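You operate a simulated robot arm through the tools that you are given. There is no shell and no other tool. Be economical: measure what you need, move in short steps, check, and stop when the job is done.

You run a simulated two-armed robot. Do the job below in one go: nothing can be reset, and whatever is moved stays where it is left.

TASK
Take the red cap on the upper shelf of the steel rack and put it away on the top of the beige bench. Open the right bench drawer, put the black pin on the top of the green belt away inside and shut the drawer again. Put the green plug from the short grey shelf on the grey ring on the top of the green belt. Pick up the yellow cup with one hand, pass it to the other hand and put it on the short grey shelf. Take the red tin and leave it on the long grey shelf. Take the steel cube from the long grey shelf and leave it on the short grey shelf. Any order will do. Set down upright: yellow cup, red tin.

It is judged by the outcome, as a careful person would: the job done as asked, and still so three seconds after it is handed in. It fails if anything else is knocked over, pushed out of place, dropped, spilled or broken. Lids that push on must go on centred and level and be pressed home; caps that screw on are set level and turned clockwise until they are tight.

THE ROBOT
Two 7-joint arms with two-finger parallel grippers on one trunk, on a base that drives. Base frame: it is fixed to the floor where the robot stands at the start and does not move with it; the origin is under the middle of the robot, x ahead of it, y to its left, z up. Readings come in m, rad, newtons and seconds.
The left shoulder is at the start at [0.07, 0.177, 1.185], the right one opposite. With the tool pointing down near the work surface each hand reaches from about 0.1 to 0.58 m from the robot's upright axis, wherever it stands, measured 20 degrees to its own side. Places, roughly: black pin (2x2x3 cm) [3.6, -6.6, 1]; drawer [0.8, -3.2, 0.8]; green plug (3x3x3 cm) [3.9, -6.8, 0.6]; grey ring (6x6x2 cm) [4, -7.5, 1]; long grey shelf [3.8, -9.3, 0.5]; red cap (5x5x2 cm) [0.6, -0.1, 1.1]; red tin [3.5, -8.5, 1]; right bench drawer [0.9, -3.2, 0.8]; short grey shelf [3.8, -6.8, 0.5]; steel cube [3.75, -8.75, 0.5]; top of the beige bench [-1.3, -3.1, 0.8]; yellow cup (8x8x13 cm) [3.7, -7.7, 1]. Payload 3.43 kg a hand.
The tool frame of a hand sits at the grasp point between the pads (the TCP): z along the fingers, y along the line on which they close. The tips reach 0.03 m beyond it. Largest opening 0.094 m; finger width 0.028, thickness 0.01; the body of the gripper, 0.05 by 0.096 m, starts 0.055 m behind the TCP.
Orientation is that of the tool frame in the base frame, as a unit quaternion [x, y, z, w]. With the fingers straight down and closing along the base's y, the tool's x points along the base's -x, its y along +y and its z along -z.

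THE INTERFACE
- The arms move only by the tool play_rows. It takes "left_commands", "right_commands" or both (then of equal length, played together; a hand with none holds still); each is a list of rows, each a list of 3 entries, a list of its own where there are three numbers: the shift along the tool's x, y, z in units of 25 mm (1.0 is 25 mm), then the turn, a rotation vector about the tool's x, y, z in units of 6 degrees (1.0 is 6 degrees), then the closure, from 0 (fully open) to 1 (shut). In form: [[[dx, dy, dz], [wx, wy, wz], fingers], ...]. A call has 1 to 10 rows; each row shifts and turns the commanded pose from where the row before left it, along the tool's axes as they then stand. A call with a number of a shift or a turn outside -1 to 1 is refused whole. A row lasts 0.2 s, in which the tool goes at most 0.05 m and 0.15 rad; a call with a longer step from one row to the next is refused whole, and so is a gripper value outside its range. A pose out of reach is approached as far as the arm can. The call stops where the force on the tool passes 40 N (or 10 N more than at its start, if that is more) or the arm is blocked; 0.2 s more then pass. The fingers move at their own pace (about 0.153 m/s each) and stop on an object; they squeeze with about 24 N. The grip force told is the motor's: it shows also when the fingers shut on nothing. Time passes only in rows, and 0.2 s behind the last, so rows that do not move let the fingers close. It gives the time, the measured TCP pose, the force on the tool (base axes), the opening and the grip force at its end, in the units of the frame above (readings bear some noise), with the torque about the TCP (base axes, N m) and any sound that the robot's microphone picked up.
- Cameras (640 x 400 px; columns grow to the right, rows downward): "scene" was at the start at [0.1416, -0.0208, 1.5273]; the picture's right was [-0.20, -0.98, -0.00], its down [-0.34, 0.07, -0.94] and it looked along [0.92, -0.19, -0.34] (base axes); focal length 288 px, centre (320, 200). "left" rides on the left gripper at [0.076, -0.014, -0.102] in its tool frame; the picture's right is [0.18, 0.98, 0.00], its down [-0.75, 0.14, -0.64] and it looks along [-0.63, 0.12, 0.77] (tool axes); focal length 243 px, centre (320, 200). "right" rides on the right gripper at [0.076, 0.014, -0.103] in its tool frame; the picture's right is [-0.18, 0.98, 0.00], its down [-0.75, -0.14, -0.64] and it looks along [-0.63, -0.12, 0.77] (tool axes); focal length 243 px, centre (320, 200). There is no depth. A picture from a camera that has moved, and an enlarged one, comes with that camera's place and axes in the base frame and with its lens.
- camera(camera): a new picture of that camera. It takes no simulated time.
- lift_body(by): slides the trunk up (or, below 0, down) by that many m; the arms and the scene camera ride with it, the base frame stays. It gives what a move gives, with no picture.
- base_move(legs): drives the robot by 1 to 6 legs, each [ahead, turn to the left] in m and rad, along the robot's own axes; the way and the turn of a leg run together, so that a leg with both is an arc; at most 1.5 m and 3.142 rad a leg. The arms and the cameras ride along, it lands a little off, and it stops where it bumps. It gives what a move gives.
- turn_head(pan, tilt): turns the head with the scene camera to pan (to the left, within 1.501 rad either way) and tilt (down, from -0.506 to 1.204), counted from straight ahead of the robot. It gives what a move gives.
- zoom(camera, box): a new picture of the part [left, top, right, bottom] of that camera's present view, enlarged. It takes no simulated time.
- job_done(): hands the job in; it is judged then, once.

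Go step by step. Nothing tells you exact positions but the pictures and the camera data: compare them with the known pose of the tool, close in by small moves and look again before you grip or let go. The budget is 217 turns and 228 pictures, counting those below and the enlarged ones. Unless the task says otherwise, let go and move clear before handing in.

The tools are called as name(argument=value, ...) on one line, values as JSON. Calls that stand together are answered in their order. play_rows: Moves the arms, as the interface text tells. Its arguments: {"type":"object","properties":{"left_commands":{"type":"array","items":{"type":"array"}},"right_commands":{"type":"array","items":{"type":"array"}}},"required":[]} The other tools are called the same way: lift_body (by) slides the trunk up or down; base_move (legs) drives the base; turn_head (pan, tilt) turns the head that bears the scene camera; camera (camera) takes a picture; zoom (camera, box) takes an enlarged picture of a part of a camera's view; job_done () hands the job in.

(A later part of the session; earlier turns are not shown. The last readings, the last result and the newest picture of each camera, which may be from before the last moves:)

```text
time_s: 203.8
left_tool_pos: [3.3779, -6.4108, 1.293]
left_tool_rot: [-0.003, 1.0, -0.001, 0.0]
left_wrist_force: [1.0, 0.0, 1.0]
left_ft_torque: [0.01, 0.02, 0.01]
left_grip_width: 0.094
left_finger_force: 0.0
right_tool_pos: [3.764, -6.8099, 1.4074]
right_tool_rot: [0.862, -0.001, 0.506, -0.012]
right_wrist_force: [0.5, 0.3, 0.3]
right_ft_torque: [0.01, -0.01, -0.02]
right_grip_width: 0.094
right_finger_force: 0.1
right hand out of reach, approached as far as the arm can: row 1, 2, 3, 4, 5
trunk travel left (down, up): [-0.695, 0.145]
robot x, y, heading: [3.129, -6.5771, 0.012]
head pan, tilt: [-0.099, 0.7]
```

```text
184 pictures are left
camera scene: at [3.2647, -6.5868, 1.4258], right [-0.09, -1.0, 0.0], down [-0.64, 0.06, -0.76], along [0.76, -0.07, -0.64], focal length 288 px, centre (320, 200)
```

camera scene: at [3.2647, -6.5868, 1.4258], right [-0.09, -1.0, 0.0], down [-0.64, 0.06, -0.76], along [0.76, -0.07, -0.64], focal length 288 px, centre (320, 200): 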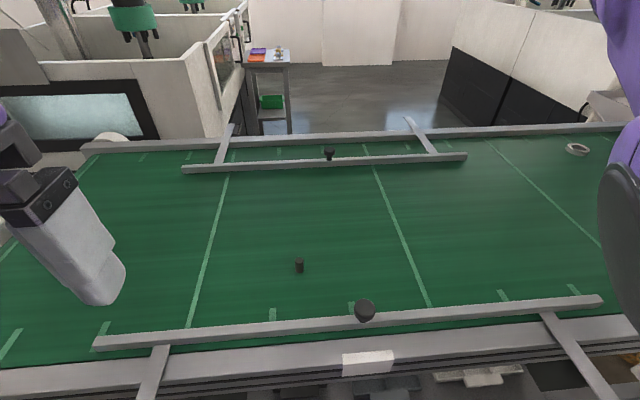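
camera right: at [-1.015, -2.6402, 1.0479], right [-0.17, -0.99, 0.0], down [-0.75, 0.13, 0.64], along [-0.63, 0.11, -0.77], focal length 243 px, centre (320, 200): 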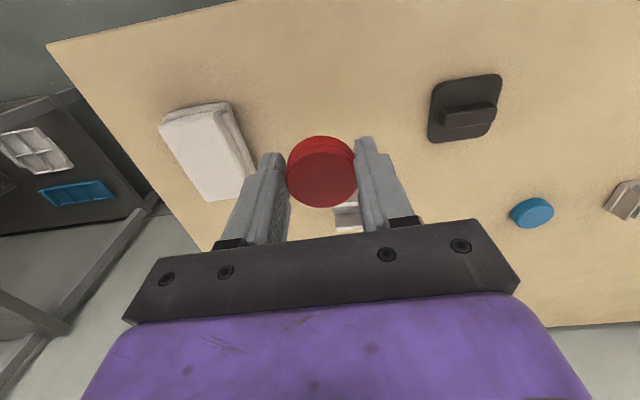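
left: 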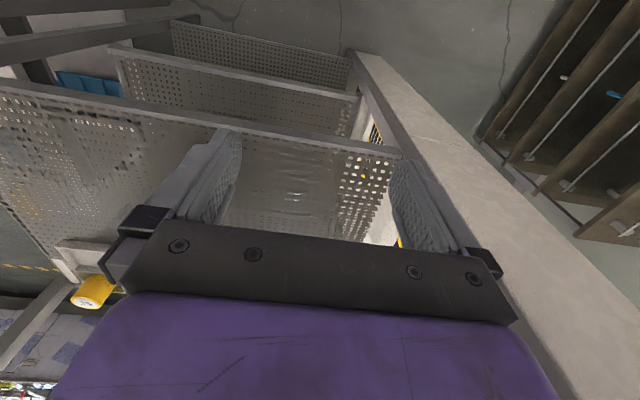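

The rolled pose works (camera on top). Now back off, retract, lower the trunk, and bring the right hand below belt level while the left hand stays high.

base_move(legs=[[-0.36, 0]])

play_rows(right_commands=[[[-0.487, 0, -0.872], [0, 0, 0], 0], [[-0.487, 0, -0.872], [0, 0, 0], 0], [[-0.487, 0, -0.872], [0, 0, 0], 0], [[-0.487, 0, -0.872], [0, 0, 0], 0], [[-0.487, 0, -0.872], [0, 0, 0], 0], [[-0.872, 0, 0.487], [0, 0, 0], 0], [[-0.872, 0, 0.487], [0, 0, 0], 0], [[-0.872, 0, 0.487], [0, 0, 0], 0], [[-0.872, 0, 0.487], [0, 0, 0], 0], [[-0.872, 0, 0.487], [0, 0, 0], 0]], left_commands=[[[0, 0, -1], [0, 0, 0], 0], [[0, 0, -1], [0, 0, 0], 0], [[0, 0, -1], [0, 0, 0], 0], [[0, 0, -1], [0, 0, 0], 0], [[0, 0, -1], [0, 0, 0], 0], [[0, 0, -1], [0, 0, 0], 0], [[0, 0, -1], [0, 0, 0], 0], [[0, 0, -1], [0, 0, 0], 0], [[0, 0, -1], [0, 0, 0], 0], [[0, 0, -1], [0, 0, 0], 0]])

lift_body(by=-0.4)

lift_body(by=-0.1)

turn_head(pan=-0.3, tilt=0.35)

camera(camera="scene")

camera(camera="right")

```text
time_s: 206.2
left_tool_pos: [3.0099, -6.4162, 1.2935]
left_tool_rot: [-0.004, 1.0, 0.0, 0.0]
left_wrist_force: [-0.4, -0.1, -0.7]
left_ft_torque: [-0.01, -0.01, 0.0]
left_grip_width: 0.094
left_finger_force: 0.1
right_tool_pos: [3.3988, -6.8174, 1.4014]
right_tool_rot: [0.865, -0.004, 0.501, -0.01]
right_wrist_force: [0.5, 0.4, 0.4]
right_ft_torque: [-0.03, 0.0, 0.02]
right_grip_width: 0.0941
right_finger_force: 0.1
trunk travel left (down, up): [-0.695, 0.145]
robot x, y, heading: [2.7614, -6.5816, 0.013]
head pan, tilt: [-0.099, 0.7]
```

```text
time_s: 208.4
left_tool_pos: [2.9578, -6.5029, 1.3665]
left_tool_rot: [-0.005, 1.0, -0.001, 0.0]
left_wrist_force: [0.4, 0.3, -0.4]
left_ft_torque: [0.01, 0.01, 0.01]
left_grip_width: 0.0939
left_finger_force: 0.2
left hand out of reach, approached as far as the arm can: row 1, 2, 3, 4, 5, 6, 7, 8, 9, 10
right_tool_pos: [3.3775, -6.865, 1.3229]
right_tool_rot: [0.865, -0.01, 0.502, -0.017]
right_wrist_force: [0.7, 0.0, 0.0]
right_ft_torque: [-0.01, -0.03, 0.01]
right_grip_width: 0.0942
right_finger_force: 0.0
right hand out of reach, approached as far as the arm can: row 2, 3, 4, 5, 6, 7, 8, 9, 10
trunk travel left (down, up): [-0.695, 0.145]
robot x, y, heading: [2.7603, -6.5852, 0.008]
head pan, tilt: [-0.099, 0.7]
```

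```text
time_s: 212.2
left_tool_pos: [2.9588, -6.502, 0.9666]
left_tool_rot: [-0.005, 1.0, -0.001, 0.001]
left_wrist_force: [-0.3, 0.0, 0.0]
left_ft_torque: [0.0, 0.01, 0.01]
left_grip_width: 0.0941
left_finger_force: 0.1
right_tool_pos: [3.376, -6.8625, 0.9235]
right_tool_rot: [0.865, -0.009, 0.502, -0.017]
right_wrist_force: [-0.6, -0.6, -0.6]
right_ft_torque: [-0.02, 0.0, 0.0]
right_grip_width: 0.0939
right_finger_force: 0.0
trunk travel left (down, up): [-0.295, 0.545]
robot x, y, heading: [2.7604, -6.5858, 0.014]
head pan, tilt: [-0.099, 0.7]
```

```text
time_s: 213.5
left_tool_pos: [2.9576, -6.502, 0.8669]
left_tool_rot: [-0.005, 1.0, -0.002, 0.001]
left_wrist_force: [-0.8, 0.4, 0.5]
left_ft_torque: [-0.01, 0.03, 0.03]
left_grip_width: 0.0941
left_finger_force: 0.0
right_tool_pos: [3.3763, -6.863, 0.8233]
right_tool_rot: [0.864, -0.009, 0.503, -0.016]
right_wrist_force: [0.3, 0.6, -0.6]
right_ft_torque: [0.01, -0.01, -0.02]
right_grip_width: 0.0941
right_finger_force: 0.1
trunk travel left (down, up): [-0.195, 0.645]
robot x, y, heading: [2.7618, -6.5795, 0.009]
head pan, tilt: [-0.099, 0.7]
```

```text
time_s: 214.3
left_tool_pos: [2.9578, -6.5025, 0.8668]
left_tool_rot: [-0.006, 1.0, -0.002, 0.002]
left_wrist_force: [-0.2, -1.0, 0.6]
left_ft_torque: [0.03, 0.02, 0.01]
left_grip_width: 0.0939
left_finger_force: 0.1
right_tool_pos: [3.3766, -6.8636, 0.8238]
right_tool_rot: [0.865, -0.009, 0.502, -0.017]
right_wrist_force: [0.1, 0.7, -0.8]
right_ft_torque: [0.02, -0.03, 0.02]
right_grip_width: 0.0941
right_finger_force: 0.1
trunk travel left (down, up): [-0.195, 0.645]
robot x, y, heading: [2.7584, -6.5823, 0.01]
head pan, tilt: [-0.3, 0.351]
```

```text
183 pictures are left
camera scene: at [2.9011, -6.6105, 0.9571], right [-0.29, -0.96, 0.0], down [-0.33, 0.1, -0.94], along [0.9, -0.27, -0.34], focal length 288 px, centre (320, 200)
```

scene: 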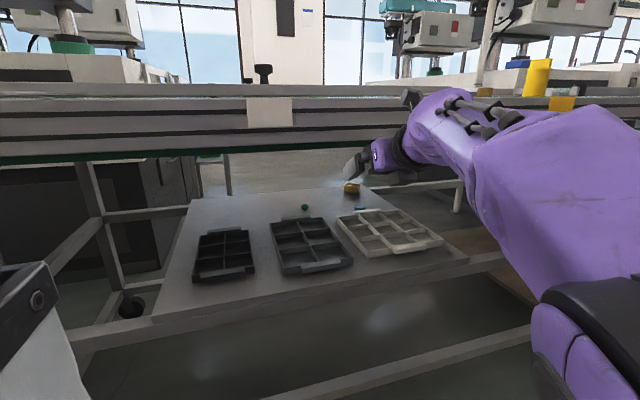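

```text
182 pictures are left
camera right: at [3.3247, -6.8812, 0.9391], right [-0.09, -0.98, -0.2], down [-0.93, 0.15, -0.33], along [0.35, 0.15, -0.92], focal length 243 px, centre (320, 200)
```

right: 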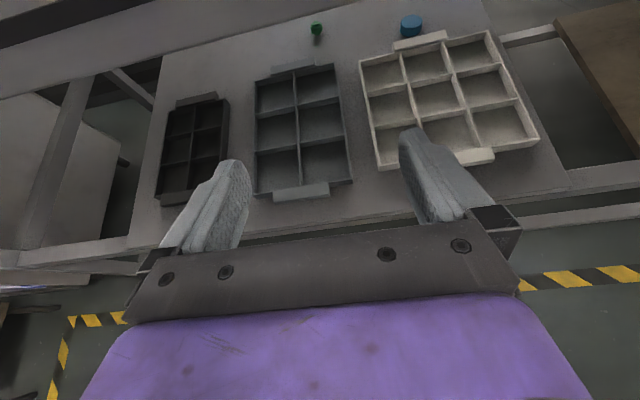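

The plug triangulates to [3.858, -6.846, 0.574]. I'll lower the hand below belt level now.

play_rows(right_commands=[[[-0.872, 0, 0.487], [0, 0, 0], 0], [[-0.872, 0, 0.487], [0, 0, 0], 0], [[-0.872, 0, 0.487], [0, 0, 0], 0], [[-0.872, 0, 0.487], [0, 0, 0], 0], [[-0.872, 0, 0.487], [0, 0, 0], 0], [[-0.872, 0, 0.487], [0, 0, 0], 0]])

camera(camera="scene")

```text
time_s: 215.8
left_tool_pos: [2.959, -6.5014, 0.8664]
left_tool_rot: [-0.005, 1.0, -0.002, 0.002]
left_wrist_force: [-0.5, -0.5, -0.7]
left_ft_torque: [0.01, -0.03, 0.03]
left_grip_width: 0.0937
left_finger_force: 0.0
right_tool_pos: [3.3775, -6.8574, 0.6754]
right_tool_rot: [0.864, -0.003, 0.503, -0.011]
right_wrist_force: [-0.6, -0.6, 0.0]
right_ft_torque: [0.04, 0.0, -0.01]
right_grip_width: 0.094
right_finger_force: 0.1
right hand out of reach, approached as far as the arm can: row 1
trunk travel left (down, up): [-0.195, 0.645]
robot x, y, heading: [2.7635, -6.5832, 0.012]
head pan, tilt: [-0.3, 0.351]
```

```text
181 pictures are left
camera scene: at [2.9011, -6.6108, 0.9572], right [-0.29, -0.96, 0.0], down [-0.33, 0.1, -0.94], along [0.9, -0.27, -0.34], focal length 288 px, centre (320, 200)
```

scene: 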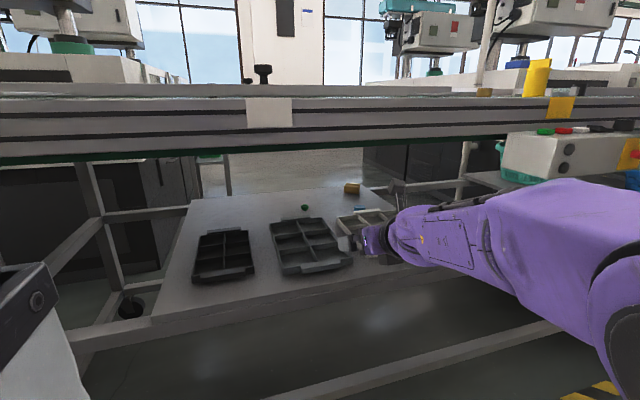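

I'll lower to z≈0.64, extend the arm under the belt to straighten the elbow, then look before driving in.

play_rows(right_commands=[[[-0.61, 0, 0.341], [0, 0, 0], 0], [[-0.61, 0, 0.341], [0, 0, 0], 0], [[0.487, 0, 0.872], [0, 0, 0], 0], [[0.487, 0, 0.872], [0, 0, 0], 0], [[0.487, 0, 0.872], [0, 0, 0], 0], [[0.487, 0, 0.872], [0, 0, 0], 0]])

camera(camera="scene")

camera(camera="right")

```text
time_s: 217.2
left_tool_pos: [2.9586, -6.5018, 0.8659]
left_tool_rot: [-0.005, 1.0, -0.002, 0.001]
left_wrist_force: [-0.2, 1.0, 0.1]
left_ft_torque: [-0.03, -0.02, -0.01]
left_grip_width: 0.0939
left_finger_force: 0.1
right_tool_pos: [3.4771, -6.8551, 0.6381]
right_tool_rot: [0.865, -0.004, 0.502, -0.01]
right_wrist_force: [-0.2, 0.4, -0.3]
right_ft_torque: [0.05, 0.0, 0.01]
right_grip_width: 0.0941
right_finger_force: 0.1
trunk travel left (down, up): [-0.195, 0.645]
robot x, y, heading: [2.7618, -6.5874, 0.014]
head pan, tilt: [-0.3, 0.351]
```

```text
180 pictures are left
camera scene: at [2.9013, -6.6108, 0.9571], right [-0.29, -0.96, 0.0], down [-0.33, 0.1, -0.94], along [0.9, -0.27, -0.34], focal length 288 px, centre (320, 200)
```

scene: 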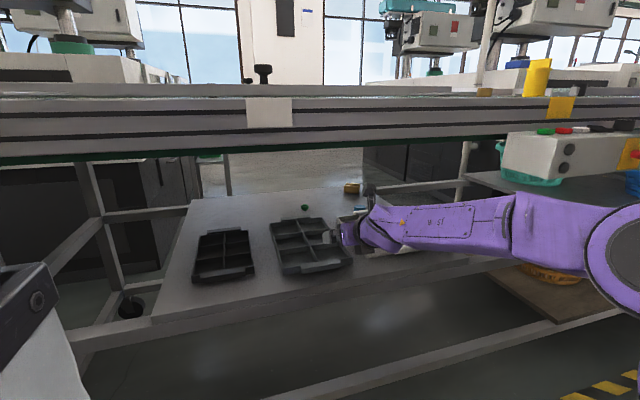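

```text
179 pictures are left
camera right: at [3.4261, -6.8709, 0.7549], right [-0.09, -0.98, -0.18], down [-0.93, 0.14, -0.33], along [0.35, 0.14, -0.93], focal length 243 px, centre (320, 200)
```

right: 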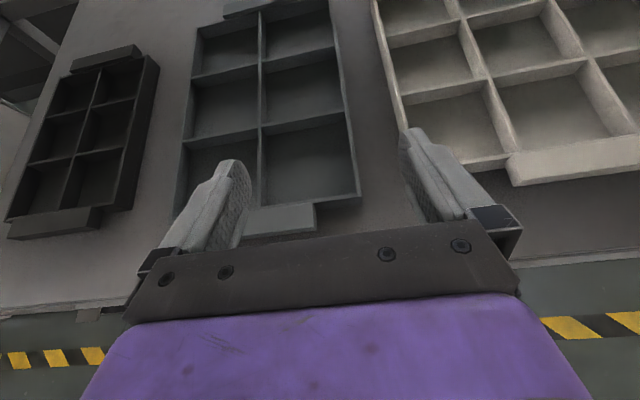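

The elbow has room between shelf and belt. I'll extend a little more, then drive forward 0.33 m.

play_rows(right_commands=[[[0.487, 0, 0.872], [0, 0, 0], 0], [[0.487, 0, 0.872], [0, 0, 0], 0]])

base_move(legs=[[0.25, 0]])

camera(camera="scene")

camera(camera="right")

```text
time_s: 217.8
left_tool_pos: [2.9585, -6.5026, 0.8664]
left_tool_rot: [-0.005, 1.0, -0.002, 0.001]
left_wrist_force: [-0.3, -0.4, 0.5]
left_ft_torque: [-0.03, 0.03, 0.01]
left_grip_width: 0.0942
left_finger_force: 0.1
right_tool_pos: [3.5278, -6.8538, 0.6397]
right_tool_rot: [0.865, -0.004, 0.502, -0.011]
right_wrist_force: [0.0, 0.0, 0.0]
right_ft_torque: [0.02, 0.02, -0.01]
right_grip_width: 0.0938
right_finger_force: 0.1
trunk travel left (down, up): [-0.195, 0.645]
robot x, y, heading: [2.7614, -6.5842, 0.012]
head pan, tilt: [-0.3, 0.351]
```

```text
time_s: 219.6
left_tool_pos: [3.2077, -6.4997, 0.8666]
left_tool_rot: [-0.007, 1.0, -0.002, 0.0]
left_wrist_force: [-0.5, -0.4, 0.2]
left_ft_torque: [0.02, 0.01, 0.01]
left_grip_width: 0.094
left_finger_force: 0.2
right_tool_pos: [3.7769, -6.85, 0.6382]
right_tool_rot: [0.865, -0.002, 0.501, -0.012]
right_wrist_force: [-0.9, -0.2, 0.0]
right_ft_torque: [0.0, 0.02, 0.03]
right_grip_width: 0.0942
right_finger_force: 0.1
trunk travel left (down, up): [-0.195, 0.645]
robot x, y, heading: [3.0105, -6.5835, 0.018]
head pan, tilt: [-0.3, 0.351]
```

```text
178 pictures are left
camera scene: at [3.1501, -6.6078, 0.9571], right [-0.28, -0.96, 0.0], down [-0.33, 0.1, -0.94], along [0.9, -0.27, -0.34], focal length 288 px, centre (320, 200)
```

scene: 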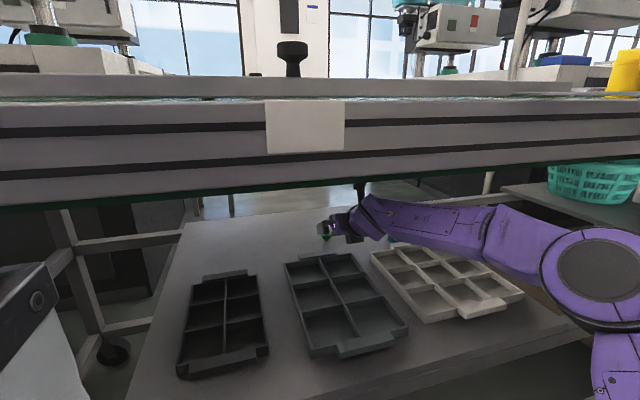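

```text
177 pictures are left
camera right: at [3.7259, -6.8652, 0.7551], right [-0.08, -0.98, -0.18], down [-0.93, 0.14, -0.33], along [0.35, 0.14, -0.93], focal length 243 px, centre (320, 200)
```

right: 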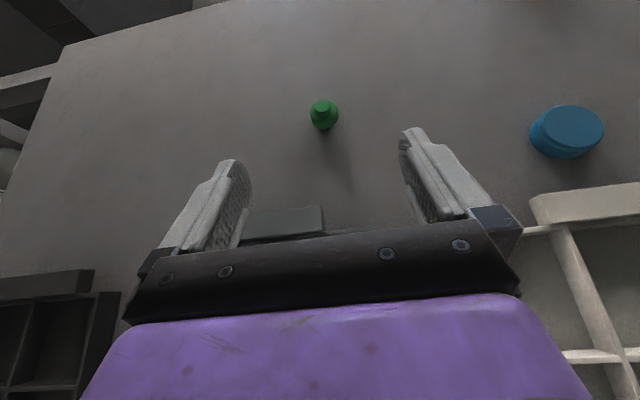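

The plug is right in front of the fingers, about [3.89, -6.846, 0.555]. I'll creep forward and look again.

play_rows(right_commands=[[[0.124, -0.05, 0.77], [0, 0, 0], 0], [[0.124, -0.05, 0.77], [0, 0, 0], 0], [[0.124, -0.05, 0.77], [0, 0, 0], 0]])

camera(camera="right")

zoom(camera="scene", box=[270, 180, 430, 280])

```text
time_s: 220.4
left_tool_pos: [3.2059, -6.4999, 0.8664]
left_tool_rot: [-0.007, 1.0, -0.002, 0.001]
left_wrist_force: [-0.6, 0.5, 0.3]
left_ft_torque: [-0.02, -0.02, -0.04]
left_grip_width: 0.094
left_finger_force: 0.2
right_tool_pos: [3.8312, -6.8459, 0.6183]
right_tool_rot: [0.865, -0.002, 0.501, -0.011]
right_wrist_force: [0.1, -0.1, -0.2]
right_ft_torque: [0.02, 0.01, -0.03]
right_grip_width: 0.0938
right_finger_force: 0.0
trunk travel left (down, up): [-0.195, 0.645]
robot x, y, heading: [3.0107, -6.5767, 0.011]
head pan, tilt: [-0.3, 0.351]
```

```text
176 pictures are left
camera right: at [3.7794, -6.861, 0.7343], right [-0.08, -0.98, -0.18], down [-0.93, 0.14, -0.33], along [0.35, 0.14, -0.93], focal length 243 px, centre (320, 200)
```

right: 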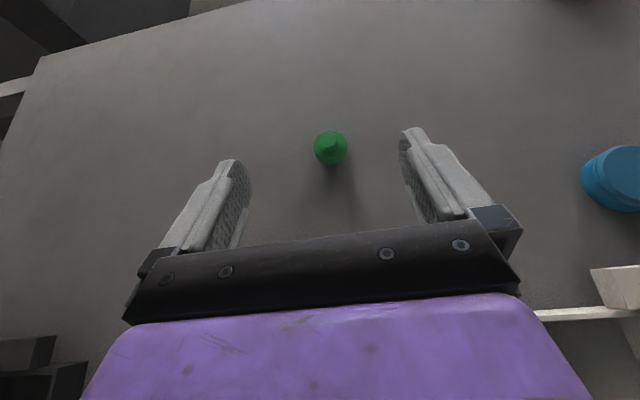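

```text
4.00 times, centred on (350, 230) of scene
camera zoom: at [3.1501, -6.6078, 0.9571], right [-0.28, -0.96, 0.0], down [-0.33, 0.1, -0.94], along [0.9, -0.27, -0.34], focal length 1151 px, centre (200, 80)
```

zoom: 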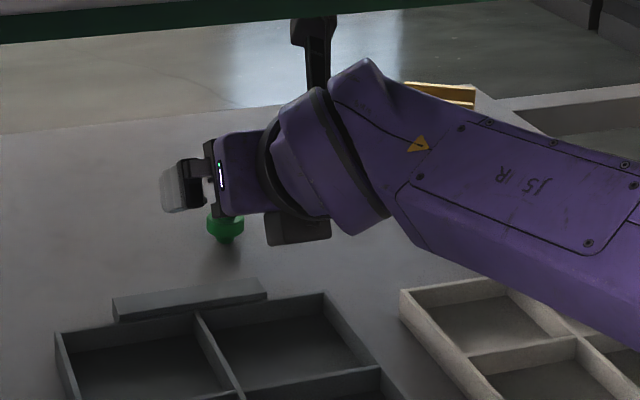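

Let me zoom on the plug to understand its shape before gripping.

zoom(camera="right", box=[280, 100, 380, 190])

zoom(camera="scene", box=[310, 220, 350, 250])

```text
4.44 times, centred on (330, 145) of right
camera zoom: at [3.7794, -6.861, 0.7343], right [-0.08, -0.98, -0.18], down [-0.93, 0.14, -0.33], along [0.35, 0.14, -0.93], focal length 1078 px, centre (276, 444)
```

zoom: 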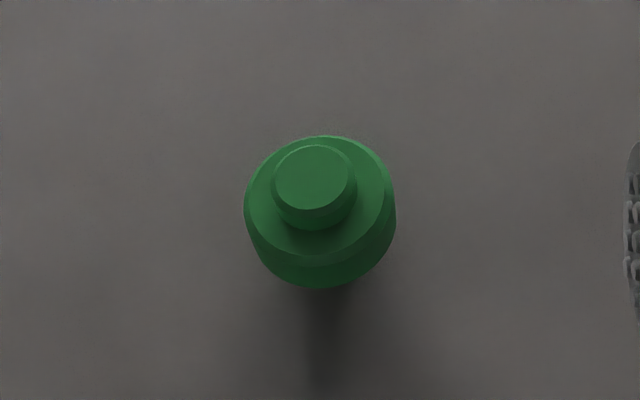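

```text
13.33 times, centred on (330, 235) of scene
camera zoom: at [3.1501, -6.6078, 0.9571], right [-0.28, -0.96, 0.0], down [-0.33, 0.1, -0.94], along [0.9, -0.27, -0.34], focal length 3837 px, centre (187, -267)
```

zoom: 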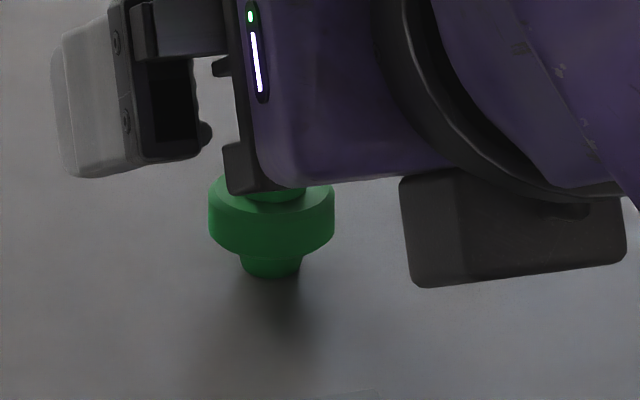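

The plug is a stem-down stopper with a 3 cm flange, centre ≈[3.893, -6.848, 0.553]. I'll move the fingers around the flange.

play_rows(right_commands=[[[-0.233, 0.03, 0.847], [0, 0, 0], 0], [[-0.233, 0.03, 0.847], [0, 0, 0], 0], [[-0.233, 0.03, 0.847], [0, 0, 0], 0]])

camera(camera="right")

zoom(camera="scene", box=[290, 200, 370, 260])

```text
time_s: 221.2
left_tool_pos: [3.2056, -6.4977, 0.8669]
left_tool_rot: [-0.006, 1.0, -0.002, 0.002]
left_wrist_force: [-0.4, 0.0, 0.3]
left_ft_torque: [-0.01, -0.05, -0.03]
left_grip_width: 0.0939
left_finger_force: 0.0
right_tool_pos: [3.8692, -6.8453, 0.5787]
right_tool_rot: [0.865, -0.002, 0.502, -0.012]
right_wrist_force: [0.1, -0.8, 0.1]
right_ft_torque: [0.01, -0.03, 0.01]
right_grip_width: 0.0939
right_finger_force: 0.0
right hand out of reach, approached as far as the arm can: row 3
trunk travel left (down, up): [-0.195, 0.645]
robot x, y, heading: [3.0083, -6.5759, 0.01]
head pan, tilt: [-0.3, 0.351]
```

```text
172 pictures are left
camera right: at [3.8181, -6.8612, 0.695], right [-0.08, -0.98, -0.18], down [-0.93, 0.14, -0.33], along [0.35, 0.14, -0.93], focal length 243 px, centre (320, 200)
```

right: 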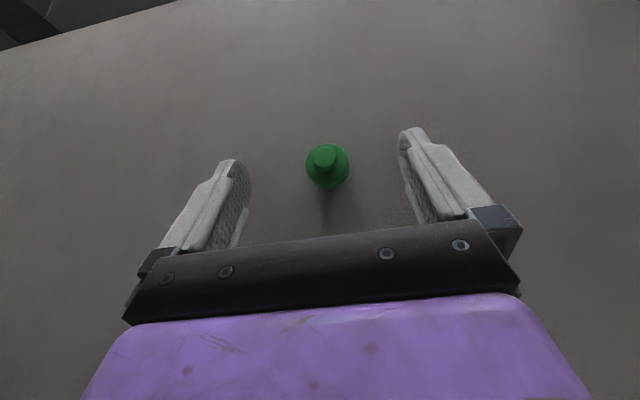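

```text
6.67 times, centred on (330, 230) of scene
camera zoom: at [3.1494, -6.6079, 0.9573], right [-0.29, -0.96, 0.0], down [-0.33, 0.1, -0.94], along [0.9, -0.27, -0.34], focal length 1918 px, centre (253, 0)
```

zoom: 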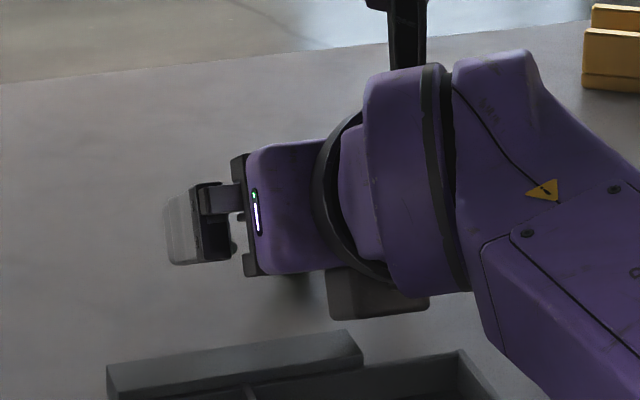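

Arm limit reached just short; I'll drive the base 3 cm forward and then fine-adjust.

base_move(legs=[[0.03, 0]])

camera(camera="right")

```text
time_s: 222.0
left_tool_pos: [3.2372, -6.5001, 0.8662]
left_tool_rot: [-0.006, 1.0, -0.002, 0.0]
left_wrist_force: [0.0, 0.2, -0.1]
left_ft_torque: [0.01, 0.01, 0.0]
left_grip_width: 0.0936
left_finger_force: 0.0
right_tool_pos: [3.8991, -6.845, 0.579]
right_tool_rot: [0.865, -0.002, 0.502, -0.011]
right_wrist_force: [-0.2, 0.4, -0.4]
right_ft_torque: [-0.01, 0.01, 0.02]
right_grip_width: 0.0938
right_finger_force: 0.1
trunk travel left (down, up): [-0.195, 0.645]
robot x, y, heading: [3.0407, -6.5833, 0.008]
head pan, tilt: [-0.3, 0.351]
```

```text
170 pictures are left
camera right: at [3.8484, -6.8614, 0.6945], right [-0.08, -0.98, -0.18], down [-0.93, 0.14, -0.33], along [0.35, 0.14, -0.93], focal length 243 px, centre (320, 200)
```

right: 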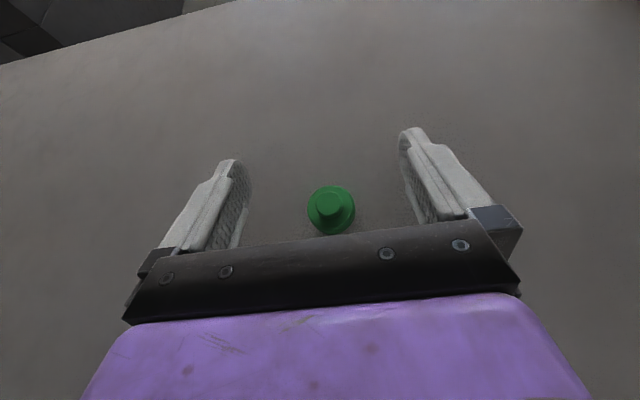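

Adjust back 2 cm and down 8 mm, then close on the flange.

play_rows(right_commands=[[[-0.335, 0.04, -0.271], [0, 0, 0], 0], [[-0.335, 0.04, -0.271], [0, 0, 0], 0], [[0, 0, 0], [0, 0, 0], 0.5], [[0, 0, 0], [0, 0, 0], 1], [[0, 0, 0], [0, 0, 0], 1], [[0, 0, 0], [0, 0, 0], 1]])

camera(camera="right")

```text
time_s: 223.4
left_tool_pos: [3.2367, -6.499, 0.8665]
left_tool_rot: [-0.006, 1.0, -0.001, 0.0]
left_wrist_force: [0.5, -0.7, -0.2]
left_ft_torque: [-0.02, 0.0, -0.01]
left_grip_width: 0.0939
left_finger_force: 0.0
right_tool_pos: [3.8794, -6.8462, 0.5702]
right_tool_rot: [0.865, -0.003, 0.502, -0.011]
right_wrist_force: [0.4, 0.1, -0.3]
right_ft_torque: [0.01, 0.0, 0.0]
right_grip_width: 0.0261
right_finger_force: 23.5
trunk travel left (down, up): [-0.195, 0.645]
robot x, y, heading: [3.0369, -6.5799, 0.013]
head pan, tilt: [-0.3, 0.351]
```

```text
169 pictures are left
camera right: at [3.8283, -6.8628, 0.6869], right [-0.08, -0.98, -0.18], down [-0.93, 0.14, -0.33], along [0.35, 0.14, -0.93], focal length 243 px, centre (320, 200)
```

right: 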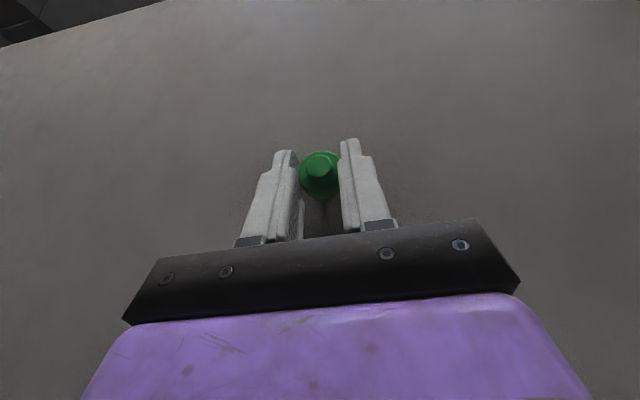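

Gripped (0.026 m). Lift slightly and check the plug stays level.

play_rows(right_commands=[[[0.872, 0, -0.487], [0, 0, 0], 1], [[0.872, 0, -0.487], [0, 0, 0], 1], [[0.436, 0, -0.244], [0, 0, 0], 1]])

zoom(camera="right", box=[240, 110, 400, 230])

zoom(camera="scene", box=[290, 170, 410, 260])

```text
time_s: 224.2
left_tool_pos: [3.2355, -6.4997, 0.8657]
left_tool_rot: [-0.006, 1.0, -0.001, 0.0]
left_wrist_force: [-0.3, 1.6, 0.3]
left_ft_torque: [0.03, 0.01, -0.01]
left_grip_width: 0.0943
left_finger_force: 0.0
right_tool_pos: [3.8807, -6.8491, 0.6348]
right_tool_rot: [0.865, -0.002, 0.502, -0.011]
right_wrist_force: [-0.8, -0.2, 0.3]
right_ft_torque: [-0.03, 0.01, -0.02]
right_grip_width: 0.0257
right_finger_force: 24.0
trunk travel left (down, up): [-0.195, 0.645]
robot x, y, heading: [3.0397, -6.5789, 0.01]
head pan, tilt: [-0.3, 0.351]
```

```text
3.33 times, centred on (320, 170) of right
camera zoom: at [3.8289, -6.8646, 0.7501], right [-0.08, -0.98, -0.18], down [-0.93, 0.14, -0.33], along [0.35, 0.14, -0.93], focal length 809 px, centre (320, 300)
```

zoom: 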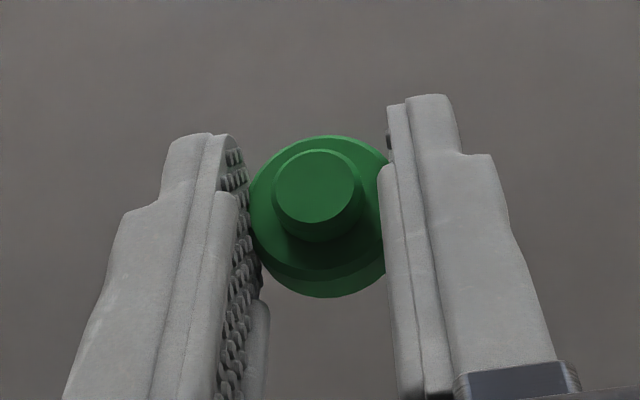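

```text
4.44 times, centred on (350, 215) of scene
camera zoom: at [3.1796, -6.6075, 0.9572], right [-0.29, -0.96, 0.0], down [-0.33, 0.1, -0.94], along [0.9, -0.27, -0.34], focal length 1279 px, centre (187, 133)
```

zoom: 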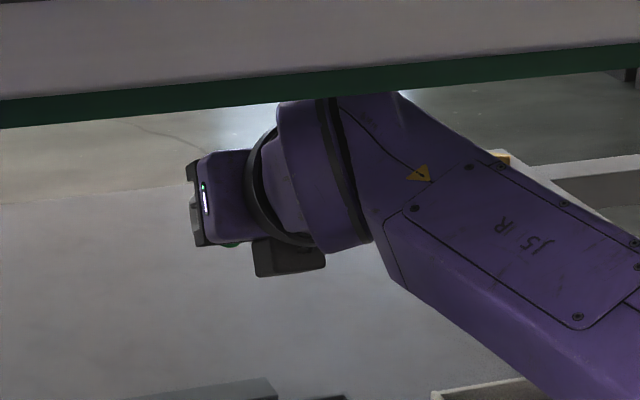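

Good grip on the flange. I'll back out, raise the trunk, and look at the ring area.

base_move(legs=[[-0.52, 0]])

lift_body(by=0.4)

lift_body(by=0.08)

turn_head(pan=-0.65, tilt=0.45)

camera(camera="scene")

```text
time_s: 227.2
left_tool_pos: [2.7149, -6.5044, 0.8662]
left_tool_rot: [-0.006, 1.0, -0.001, 0.0]
left_wrist_force: [0.3, 1.0, -0.1]
left_ft_torque: [0.03, 0.0, 0.03]
left_grip_width: 0.0941
left_finger_force: 0.0
right_tool_pos: [3.3605, -6.854, 0.6343]
right_tool_rot: [0.865, -0.002, 0.502, -0.011]
right_wrist_force: [-0.6, -0.6, -0.9]
right_ft_torque: [0.02, -0.03, 0.01]
right_grip_width: 0.0257
right_finger_force: 23.9
trunk travel left (down, up): [-0.195, 0.645]
robot x, y, heading: [2.5173, -6.5851, 0.013]
head pan, tilt: [-0.3, 0.351]
```

```text
time_s: 231.1
left_tool_pos: [2.7152, -6.5031, 1.2662]
left_tool_rot: [-0.006, 1.0, -0.002, 0.001]
left_wrist_force: [0.1, -0.6, 0.1]
left_ft_torque: [0.01, 0.0, -0.02]
left_grip_width: 0.0937
left_finger_force: 0.0
right_tool_pos: [3.3596, -6.854, 1.034]
right_tool_rot: [0.865, -0.002, 0.501, -0.011]
right_wrist_force: [-0.2, -0.1, 0.5]
right_ft_torque: [0.04, 0.01, 0.0]
right_grip_width: 0.0257
right_finger_force: 23.9
trunk travel left (down, up): [-0.595, 0.245]
robot x, y, heading: [2.5172, -6.5861, 0.008]
head pan, tilt: [-0.3, 0.351]
```

```text
time_s: 232.2
left_tool_pos: [2.7166, -6.5045, 1.3461]
left_tool_rot: [-0.007, 1.0, -0.001, 0.001]
left_wrist_force: [0.2, 0.3, -0.1]
left_ft_torque: [0.02, 0.04, -0.02]
left_grip_width: 0.094
left_finger_force: 0.2
right_tool_pos: [3.36, -6.8541, 1.1137]
right_tool_rot: [0.865, -0.003, 0.502, -0.011]
right_wrist_force: [-0.7, 0.6, -1.3]
right_ft_torque: [0.0, -0.04, -0.02]
right_grip_width: 0.0263
right_finger_force: 24.5
trunk travel left (down, up): [-0.675, 0.165]
robot x, y, heading: [2.519, -6.5862, 0.011]
head pan, tilt: [-0.3, 0.351]
```

```text
time_s: 233.1
left_tool_pos: [2.7164, -6.5043, 1.3467]
left_tool_rot: [-0.006, 1.0, -0.003, 0.001]
left_wrist_force: [-0.7, -0.6, -0.4]
left_ft_torque: [-0.02, -0.02, -0.03]
left_grip_width: 0.0938
left_finger_force: 0.0
right_tool_pos: [3.3607, -6.8524, 1.114]
right_tool_rot: [0.865, -0.002, 0.502, -0.011]
right_wrist_force: [-0.1, 0.1, -0.6]
right_ft_torque: [-0.01, 0.02, -0.03]
right_grip_width: 0.0263
right_finger_force: 23.5
trunk travel left (down, up): [-0.675, 0.165]
robot x, y, heading: [2.5164, -6.5839, 0.008]
head pan, tilt: [-0.649, 0.45]
```

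```text
166 pictures are left
camera scene: at [2.6437, -6.6412, 1.428], right [-0.6, -0.8, 0.0], down [-0.35, 0.26, -0.9], along [0.72, -0.54, -0.44], focal length 288 px, centre (320, 200)
```

scene: 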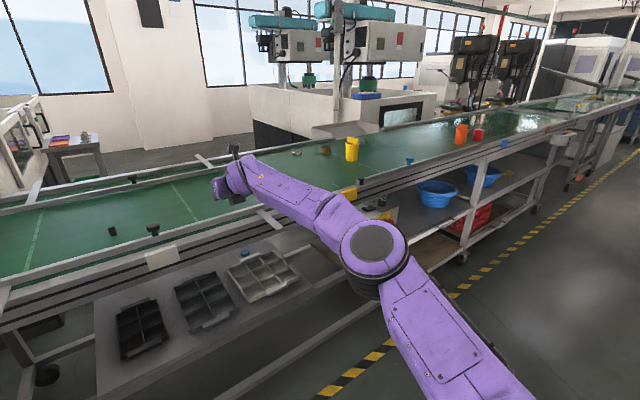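

I'll shift right along the aisle about 0.65 m to line up with the ring.

base_move(legs=[[0, -1.579], [0.66, 0], [0, 1.571]])

turn_head(pan=-0.2, tilt=0.55)

camera(camera="scene")

camera(camera="right")

```text
time_s: 244.3
left_tool_pos: [2.7205, -7.1797, 1.3461]
left_tool_rot: [0.015, 1.0, -0.002, 0.001]
left_wrist_force: [-0.8, -1.3, 0.2]
left_ft_torque: [0.02, -0.02, 0.01]
left_grip_width: 0.0942
left_finger_force: 0.2
right_tool_pos: [3.3498, -7.5561, 1.1134]
right_tool_rot: [0.865, -0.02, 0.501, -0.001]
right_wrist_force: [-0.4, 0.6, 0.5]
right_ft_torque: [-0.01, -0.01, 0.02]
right_grip_width: 0.0268
right_finger_force: 23.9
trunk travel left (down, up): [-0.675, 0.165]
robot x, y, heading: [2.5219, -7.2504, -0.026]
head pan, tilt: [-0.649, 0.45]
```

```text
time_s: 245.2
left_tool_pos: [2.721, -7.178, 1.3469]
left_tool_rot: [0.015, 1.0, -0.002, 0.0]
left_wrist_force: [-0.2, -0.6, 0.2]
left_ft_torque: [0.01, 0.01, 0.02]
left_grip_width: 0.094
left_finger_force: 0.0
right_tool_pos: [3.3494, -7.5554, 1.1141]
right_tool_rot: [0.865, -0.021, 0.501, -0.001]
right_wrist_force: [-0.3, 0.7, -0.5]
right_ft_torque: [0.0, 0.01, 0.0]
right_grip_width: 0.0269
right_finger_force: 24.2
trunk travel left (down, up): [-0.675, 0.165]
robot x, y, heading: [2.5205, -7.2498, -0.029]
head pan, tilt: [-0.201, 0.55]
```

```text
165 pictures are left
camera scene: at [2.659, -7.2759, 1.4189], right [-0.23, -0.97, 0.0], down [-0.51, 0.12, -0.85], along [0.83, -0.2, -0.52], focal length 288 px, centre (320, 200)
```

scene: 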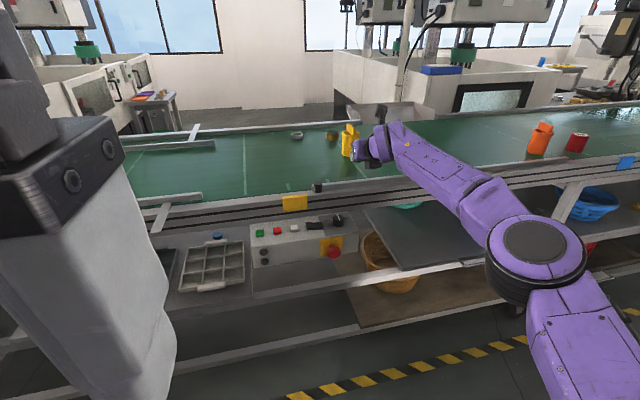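

```text
164 pictures are left
camera right: at [3.2973, -7.5699, 1.2299], right [-0.13, -0.98, -0.18], down [-0.93, 0.18, -0.33], along [0.36, 0.13, -0.93], focal length 243 px, centre (320, 200)
```

right: 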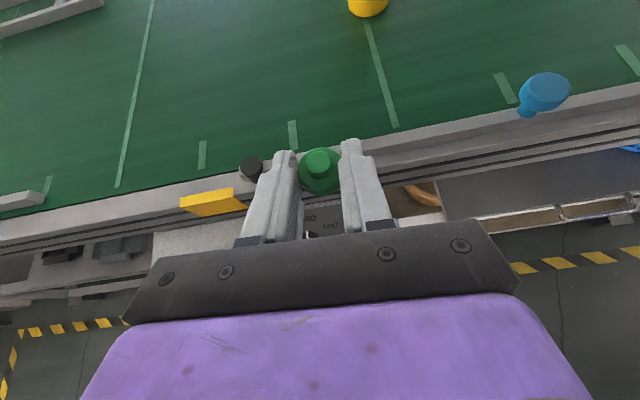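

Ring ≈[3.976, -7.48], cup ≈[3.72, -7.66]. I'll raise the trunk so the arm passes well above the cup, then approach slightly to the left.

lift_body(by=0.16)

base_move(legs=[[0, 0.1], [0.4, 0], [0, -0.06]])

camera(camera="scene")

camera(camera="right")

```text
time_s: 247.1
left_tool_pos: [2.7211, -7.1797, 1.5061]
left_tool_rot: [0.014, 1.0, -0.001, 0.001]
left_wrist_force: [0.6, 0.2, -0.2]
left_ft_torque: [0.0, 0.01, 0.02]
left_grip_width: 0.0942
left_finger_force: 0.0
right_tool_pos: [3.349, -7.5555, 1.2739]
right_tool_rot: [0.864, -0.02, 0.502, -0.001]
right_wrist_force: [0.5, 0.5, -0.6]
right_ft_torque: [0.0, 0.03, 0.02]
right_grip_width: 0.0265
right_finger_force: 24.4
trunk travel left (down, up): [-0.835, 0.005]
robot x, y, heading: [2.5216, -7.2529, -0.032]
head pan, tilt: [-0.201, 0.55]
```

```text
time_s: 250.5
left_tool_pos: [3.1205, -7.1402, 1.5068]
left_tool_rot: [-0.006, 1.0, -0.003, 0.001]
left_wrist_force: [0.0, 0.4, -0.3]
left_ft_torque: [-0.03, 0.0, -0.02]
left_grip_width: 0.0938
left_finger_force: 0.1
right_tool_pos: [3.7651, -7.4907, 1.2754]
right_tool_rot: [0.865, -0.002, 0.502, -0.01]
right_wrist_force: [-0.1, 0.6, 1.0]
right_ft_torque: [0.01, -0.02, -0.02]
right_grip_width: 0.0268
right_finger_force: 23.9
trunk travel left (down, up): [-0.835, 0.005]
robot x, y, heading: [2.9229, -7.2268, 0.009]
head pan, tilt: [-0.201, 0.55]
```

```text
163 pictures are left
camera scene: at [3.0621, -7.2385, 1.579], right [-0.19, -0.98, 0.0], down [-0.51, 0.1, -0.85], along [0.84, -0.16, -0.52], focal length 288 px, centre (320, 200)
```

scene: 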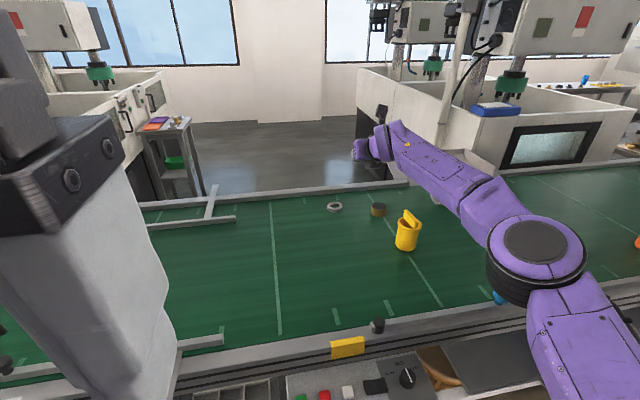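

```text
162 pictures are left
camera right: at [3.7122, -7.5063, 1.3911], right [-0.08, -0.98, -0.18], down [-0.93, 0.14, -0.33], along [0.35, 0.14, -0.93], focal length 243 px, centre (320, 200)
```

right: 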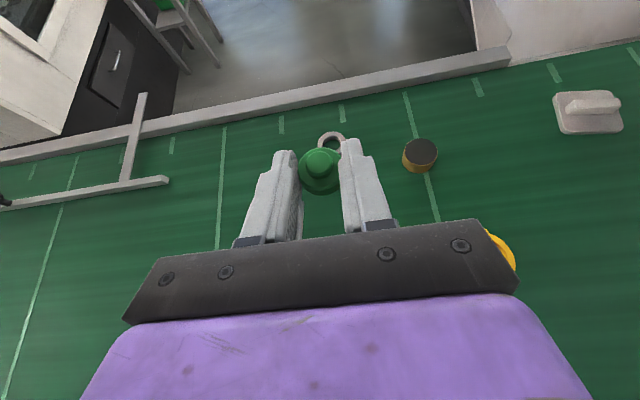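

Both cameras put the ring at [3.991, -7.474]. I'll drive 0.22 m closer.

base_move(legs=[[0.22, 0]])

camera(camera="right")

camera(camera="scene")

```text
time_s: 252.2
left_tool_pos: [3.3378, -7.1419, 1.5077]
left_tool_rot: [-0.003, 1.0, -0.001, 0.002]
left_wrist_force: [0.3, -0.2, 0.5]
left_ft_torque: [-0.01, -0.01, -0.02]
left_grip_width: 0.094
left_finger_force: 0.1
right_tool_pos: [3.9805, -7.495, 1.2756]
right_tool_rot: [0.864, -0.005, 0.503, -0.01]
right_wrist_force: [0.2, 0.6, -0.2]
right_ft_torque: [-0.02, -0.02, 0.01]
right_grip_width: 0.0268
right_finger_force: 24.4
trunk travel left (down, up): [-0.835, 0.005]
robot x, y, heading: [3.1429, -7.2257, 0.001]
head pan, tilt: [-0.201, 0.55]
```

```text
161 pictures are left
camera right: at [3.9288, -7.5118, 1.3921], right [-0.09, -0.98, -0.18], down [-0.93, 0.15, -0.33], along [0.35, 0.14, -0.92], focal length 243 px, centre (320, 200)
```

right: 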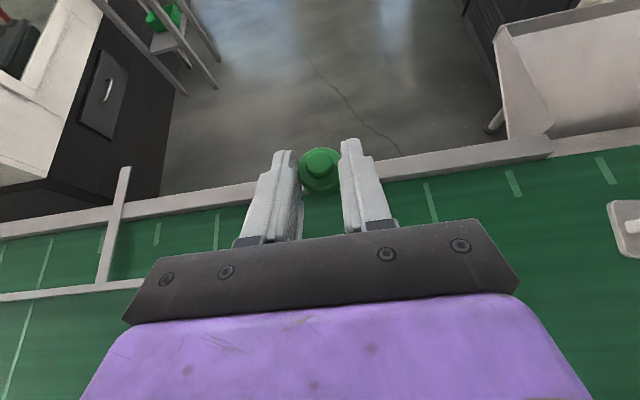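

```text
160 pictures are left
camera scene: at [3.2796, -7.2413, 1.5793], right [-0.19, -0.98, 0.0], down [-0.51, 0.1, -0.85], along [0.84, -0.17, -0.52], focal length 288 px, centre (320, 200)
```

scene: 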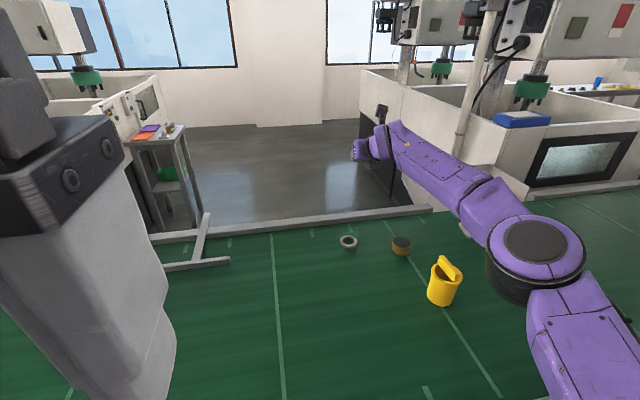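

I'll shift to y=-7.476 and lower to about 10 cm above the ring.

play_rows(right_commands=[[[-0.869, -0.4, 0.494], [0, 0, 0], 1], [[-0.869, -0.4, 0.494], [0, 0, 0], 1], [[-0.869, 0, 0.494], [0, 0, 0], 1], [[-0.869, 0, 0.494], [0, 0, 0], 1], [[-0.869, 0, 0.494], [0, 0, 0], 1], [[-0.869, 0, 0.494], [0, 0, 0], 1], [[-0.7, 0, 0.4], [0, 0, 0], 1]])

camera(camera="right")

zoom(camera="scene", box=[280, 140, 500, 310])

```text
time_s: 253.8
left_tool_pos: [3.3431, -7.1421, 1.5053]
left_tool_rot: [-0.003, 1.0, -0.001, 0.001]
left_wrist_force: [0.2, -0.5, -0.1]
left_ft_torque: [-0.03, 0.01, 0.0]
left_grip_width: 0.0941
left_finger_force: 0.2
right_tool_pos: [3.9844, -7.4732, 1.1044]
right_tool_rot: [0.865, -0.005, 0.502, -0.01]
right_wrist_force: [-0.4, 0.3, -0.1]
right_ft_torque: [-0.01, 0.03, -0.02]
right_grip_width: 0.0265
right_finger_force: 23.9
trunk travel left (down, up): [-0.835, 0.005]
robot x, y, heading: [3.1466, -7.224, 0.007]
head pan, tilt: [-0.201, 0.55]
```

```text
159 pictures are left
camera right: at [3.9318, -7.4894, 1.2205], right [-0.09, -0.98, -0.18], down [-0.93, 0.15, -0.33], along [0.35, 0.14, -0.93], focal length 243 px, centre (320, 200)
```

right: 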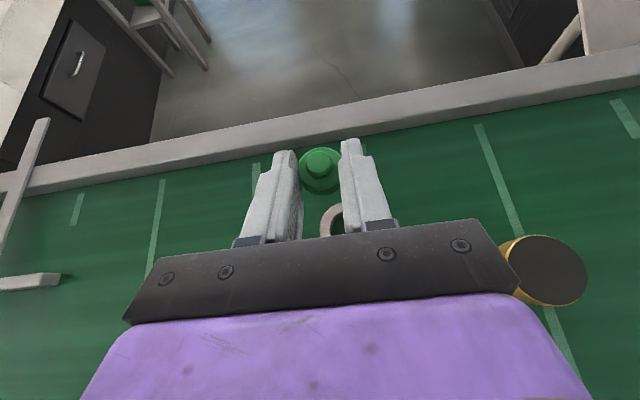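

```text
2.35 times, centred on (390, 225) of scene
camera zoom: at [3.2838, -7.2416, 1.5789], right [-0.19, -0.98, 0.0], down [-0.51, 0.1, -0.85], along [0.84, -0.17, -0.52], focal length 677 px, centre (155, 141)
```

zoom: 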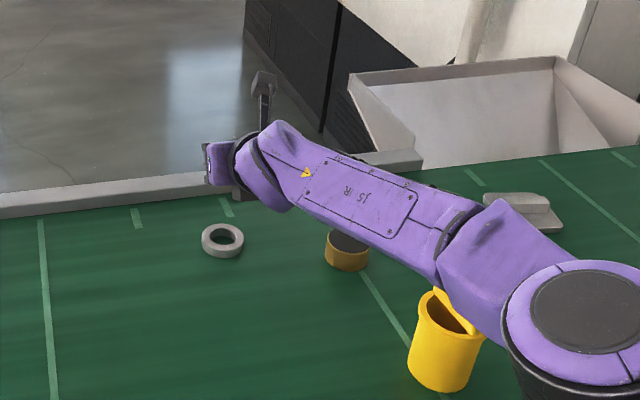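

Let me look closely at the ring's hole.

zoom(camera="scene", box=[335, 230, 375, 255])

zoom(camera="right", box=[270, 130, 390, 250])

```text
16.00 times, centred on (355, 242) of scene
camera zoom: at [3.2838, -7.2416, 1.5789], right [-0.19, -0.98, 0.0], down [-0.51, 0.1, -0.85], along [0.84, -0.17, -0.52], focal length 4604 px, centre (-240, -480)
```

zoom: 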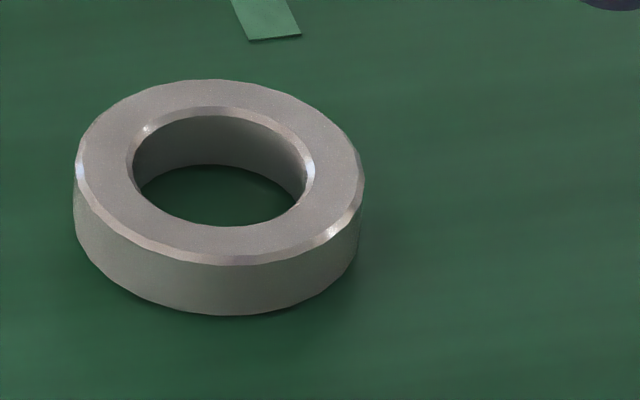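

```text
3.33 times, centred on (330, 190) of right
camera zoom: at [3.9318, -7.4894, 1.2205], right [-0.09, -0.98, -0.18], down [-0.93, 0.15, -0.33], along [0.35, 0.14, -0.93], focal length 809 px, centre (287, 233)
```

zoom: 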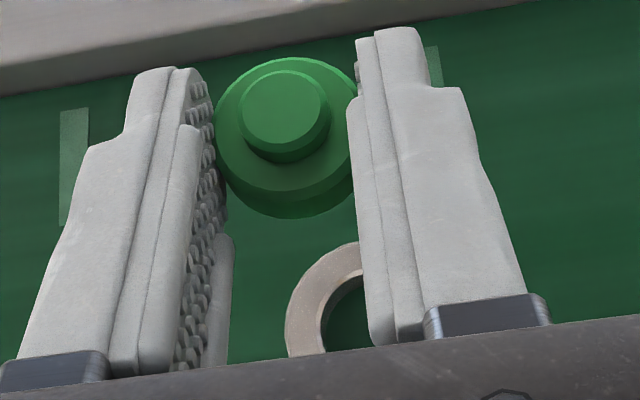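

The ring's hole (~36 mm) is wider than the plug's flange (~27 mm); I'll centre the plug over the ring and lower it, feeling for contact. First centre and descend to just above.

play_rows(right_commands=[[[-0.745, 0.065, 0.308], [0, 0, 0], 1], [[-0.745, 0.065, 0.308], [0, 0, 0], 1], [[-0.745, 0.065, 0.308], [0, 0, 0], 1], [[-0.745, 0.065, 0.308], [0, 0, 0], 1]])

zoom(camera="scene", box=[310, 190, 410, 265])

zoom(camera="right", box=[270, 130, 390, 250])

```text
time_s: 254.8
left_tool_pos: [3.3424, -7.1427, 1.5084]
left_tool_rot: [-0.004, 1.0, -0.002, 0.001]
left_wrist_force: [0.4, 0.3, -0.4]
left_ft_torque: [0.03, 0.04, -0.03]
left_grip_width: 0.094
left_finger_force: 0.1
right_tool_pos: [3.9725, -7.4767, 1.0228]
right_tool_rot: [0.865, -0.005, 0.502, -0.011]
right_wrist_force: [-0.9, 1.0, -1.0]
right_ft_torque: [-0.01, -0.01, 0.02]
right_grip_width: 0.0265
right_finger_force: 24.0
trunk travel left (down, up): [-0.835, 0.005]
robot x, y, heading: [3.1472, -7.2225, 0.006]
head pan, tilt: [-0.201, 0.55]
```

```text
5.33 times, centred on (360, 228) of scene
camera zoom: at [3.2836, -7.2417, 1.5789], right [-0.19, -0.98, 0.0], down [-0.51, 0.1, -0.85], along [0.84, -0.17, -0.52], focal length 1535 px, centre (107, 53)
```

zoom: 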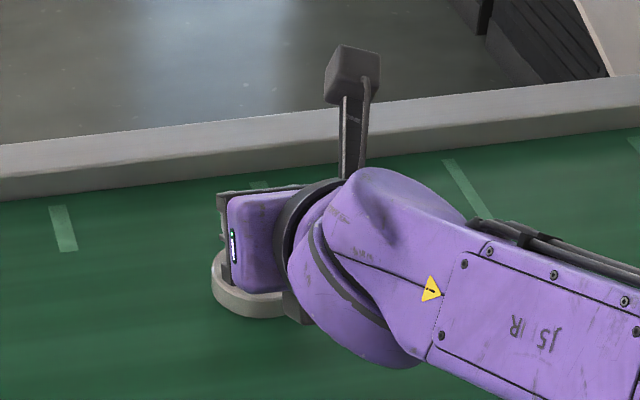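

```text
3.33 times, centred on (330, 190) of right
camera zoom: at [3.9212, -7.4924, 1.1392], right [-0.09, -0.98, -0.18], down [-0.93, 0.15, -0.33], along [0.35, 0.14, -0.93], focal length 809 px, centre (287, 233)
```

zoom: 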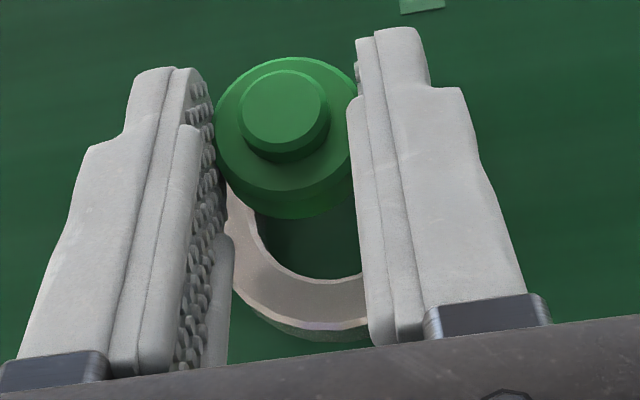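

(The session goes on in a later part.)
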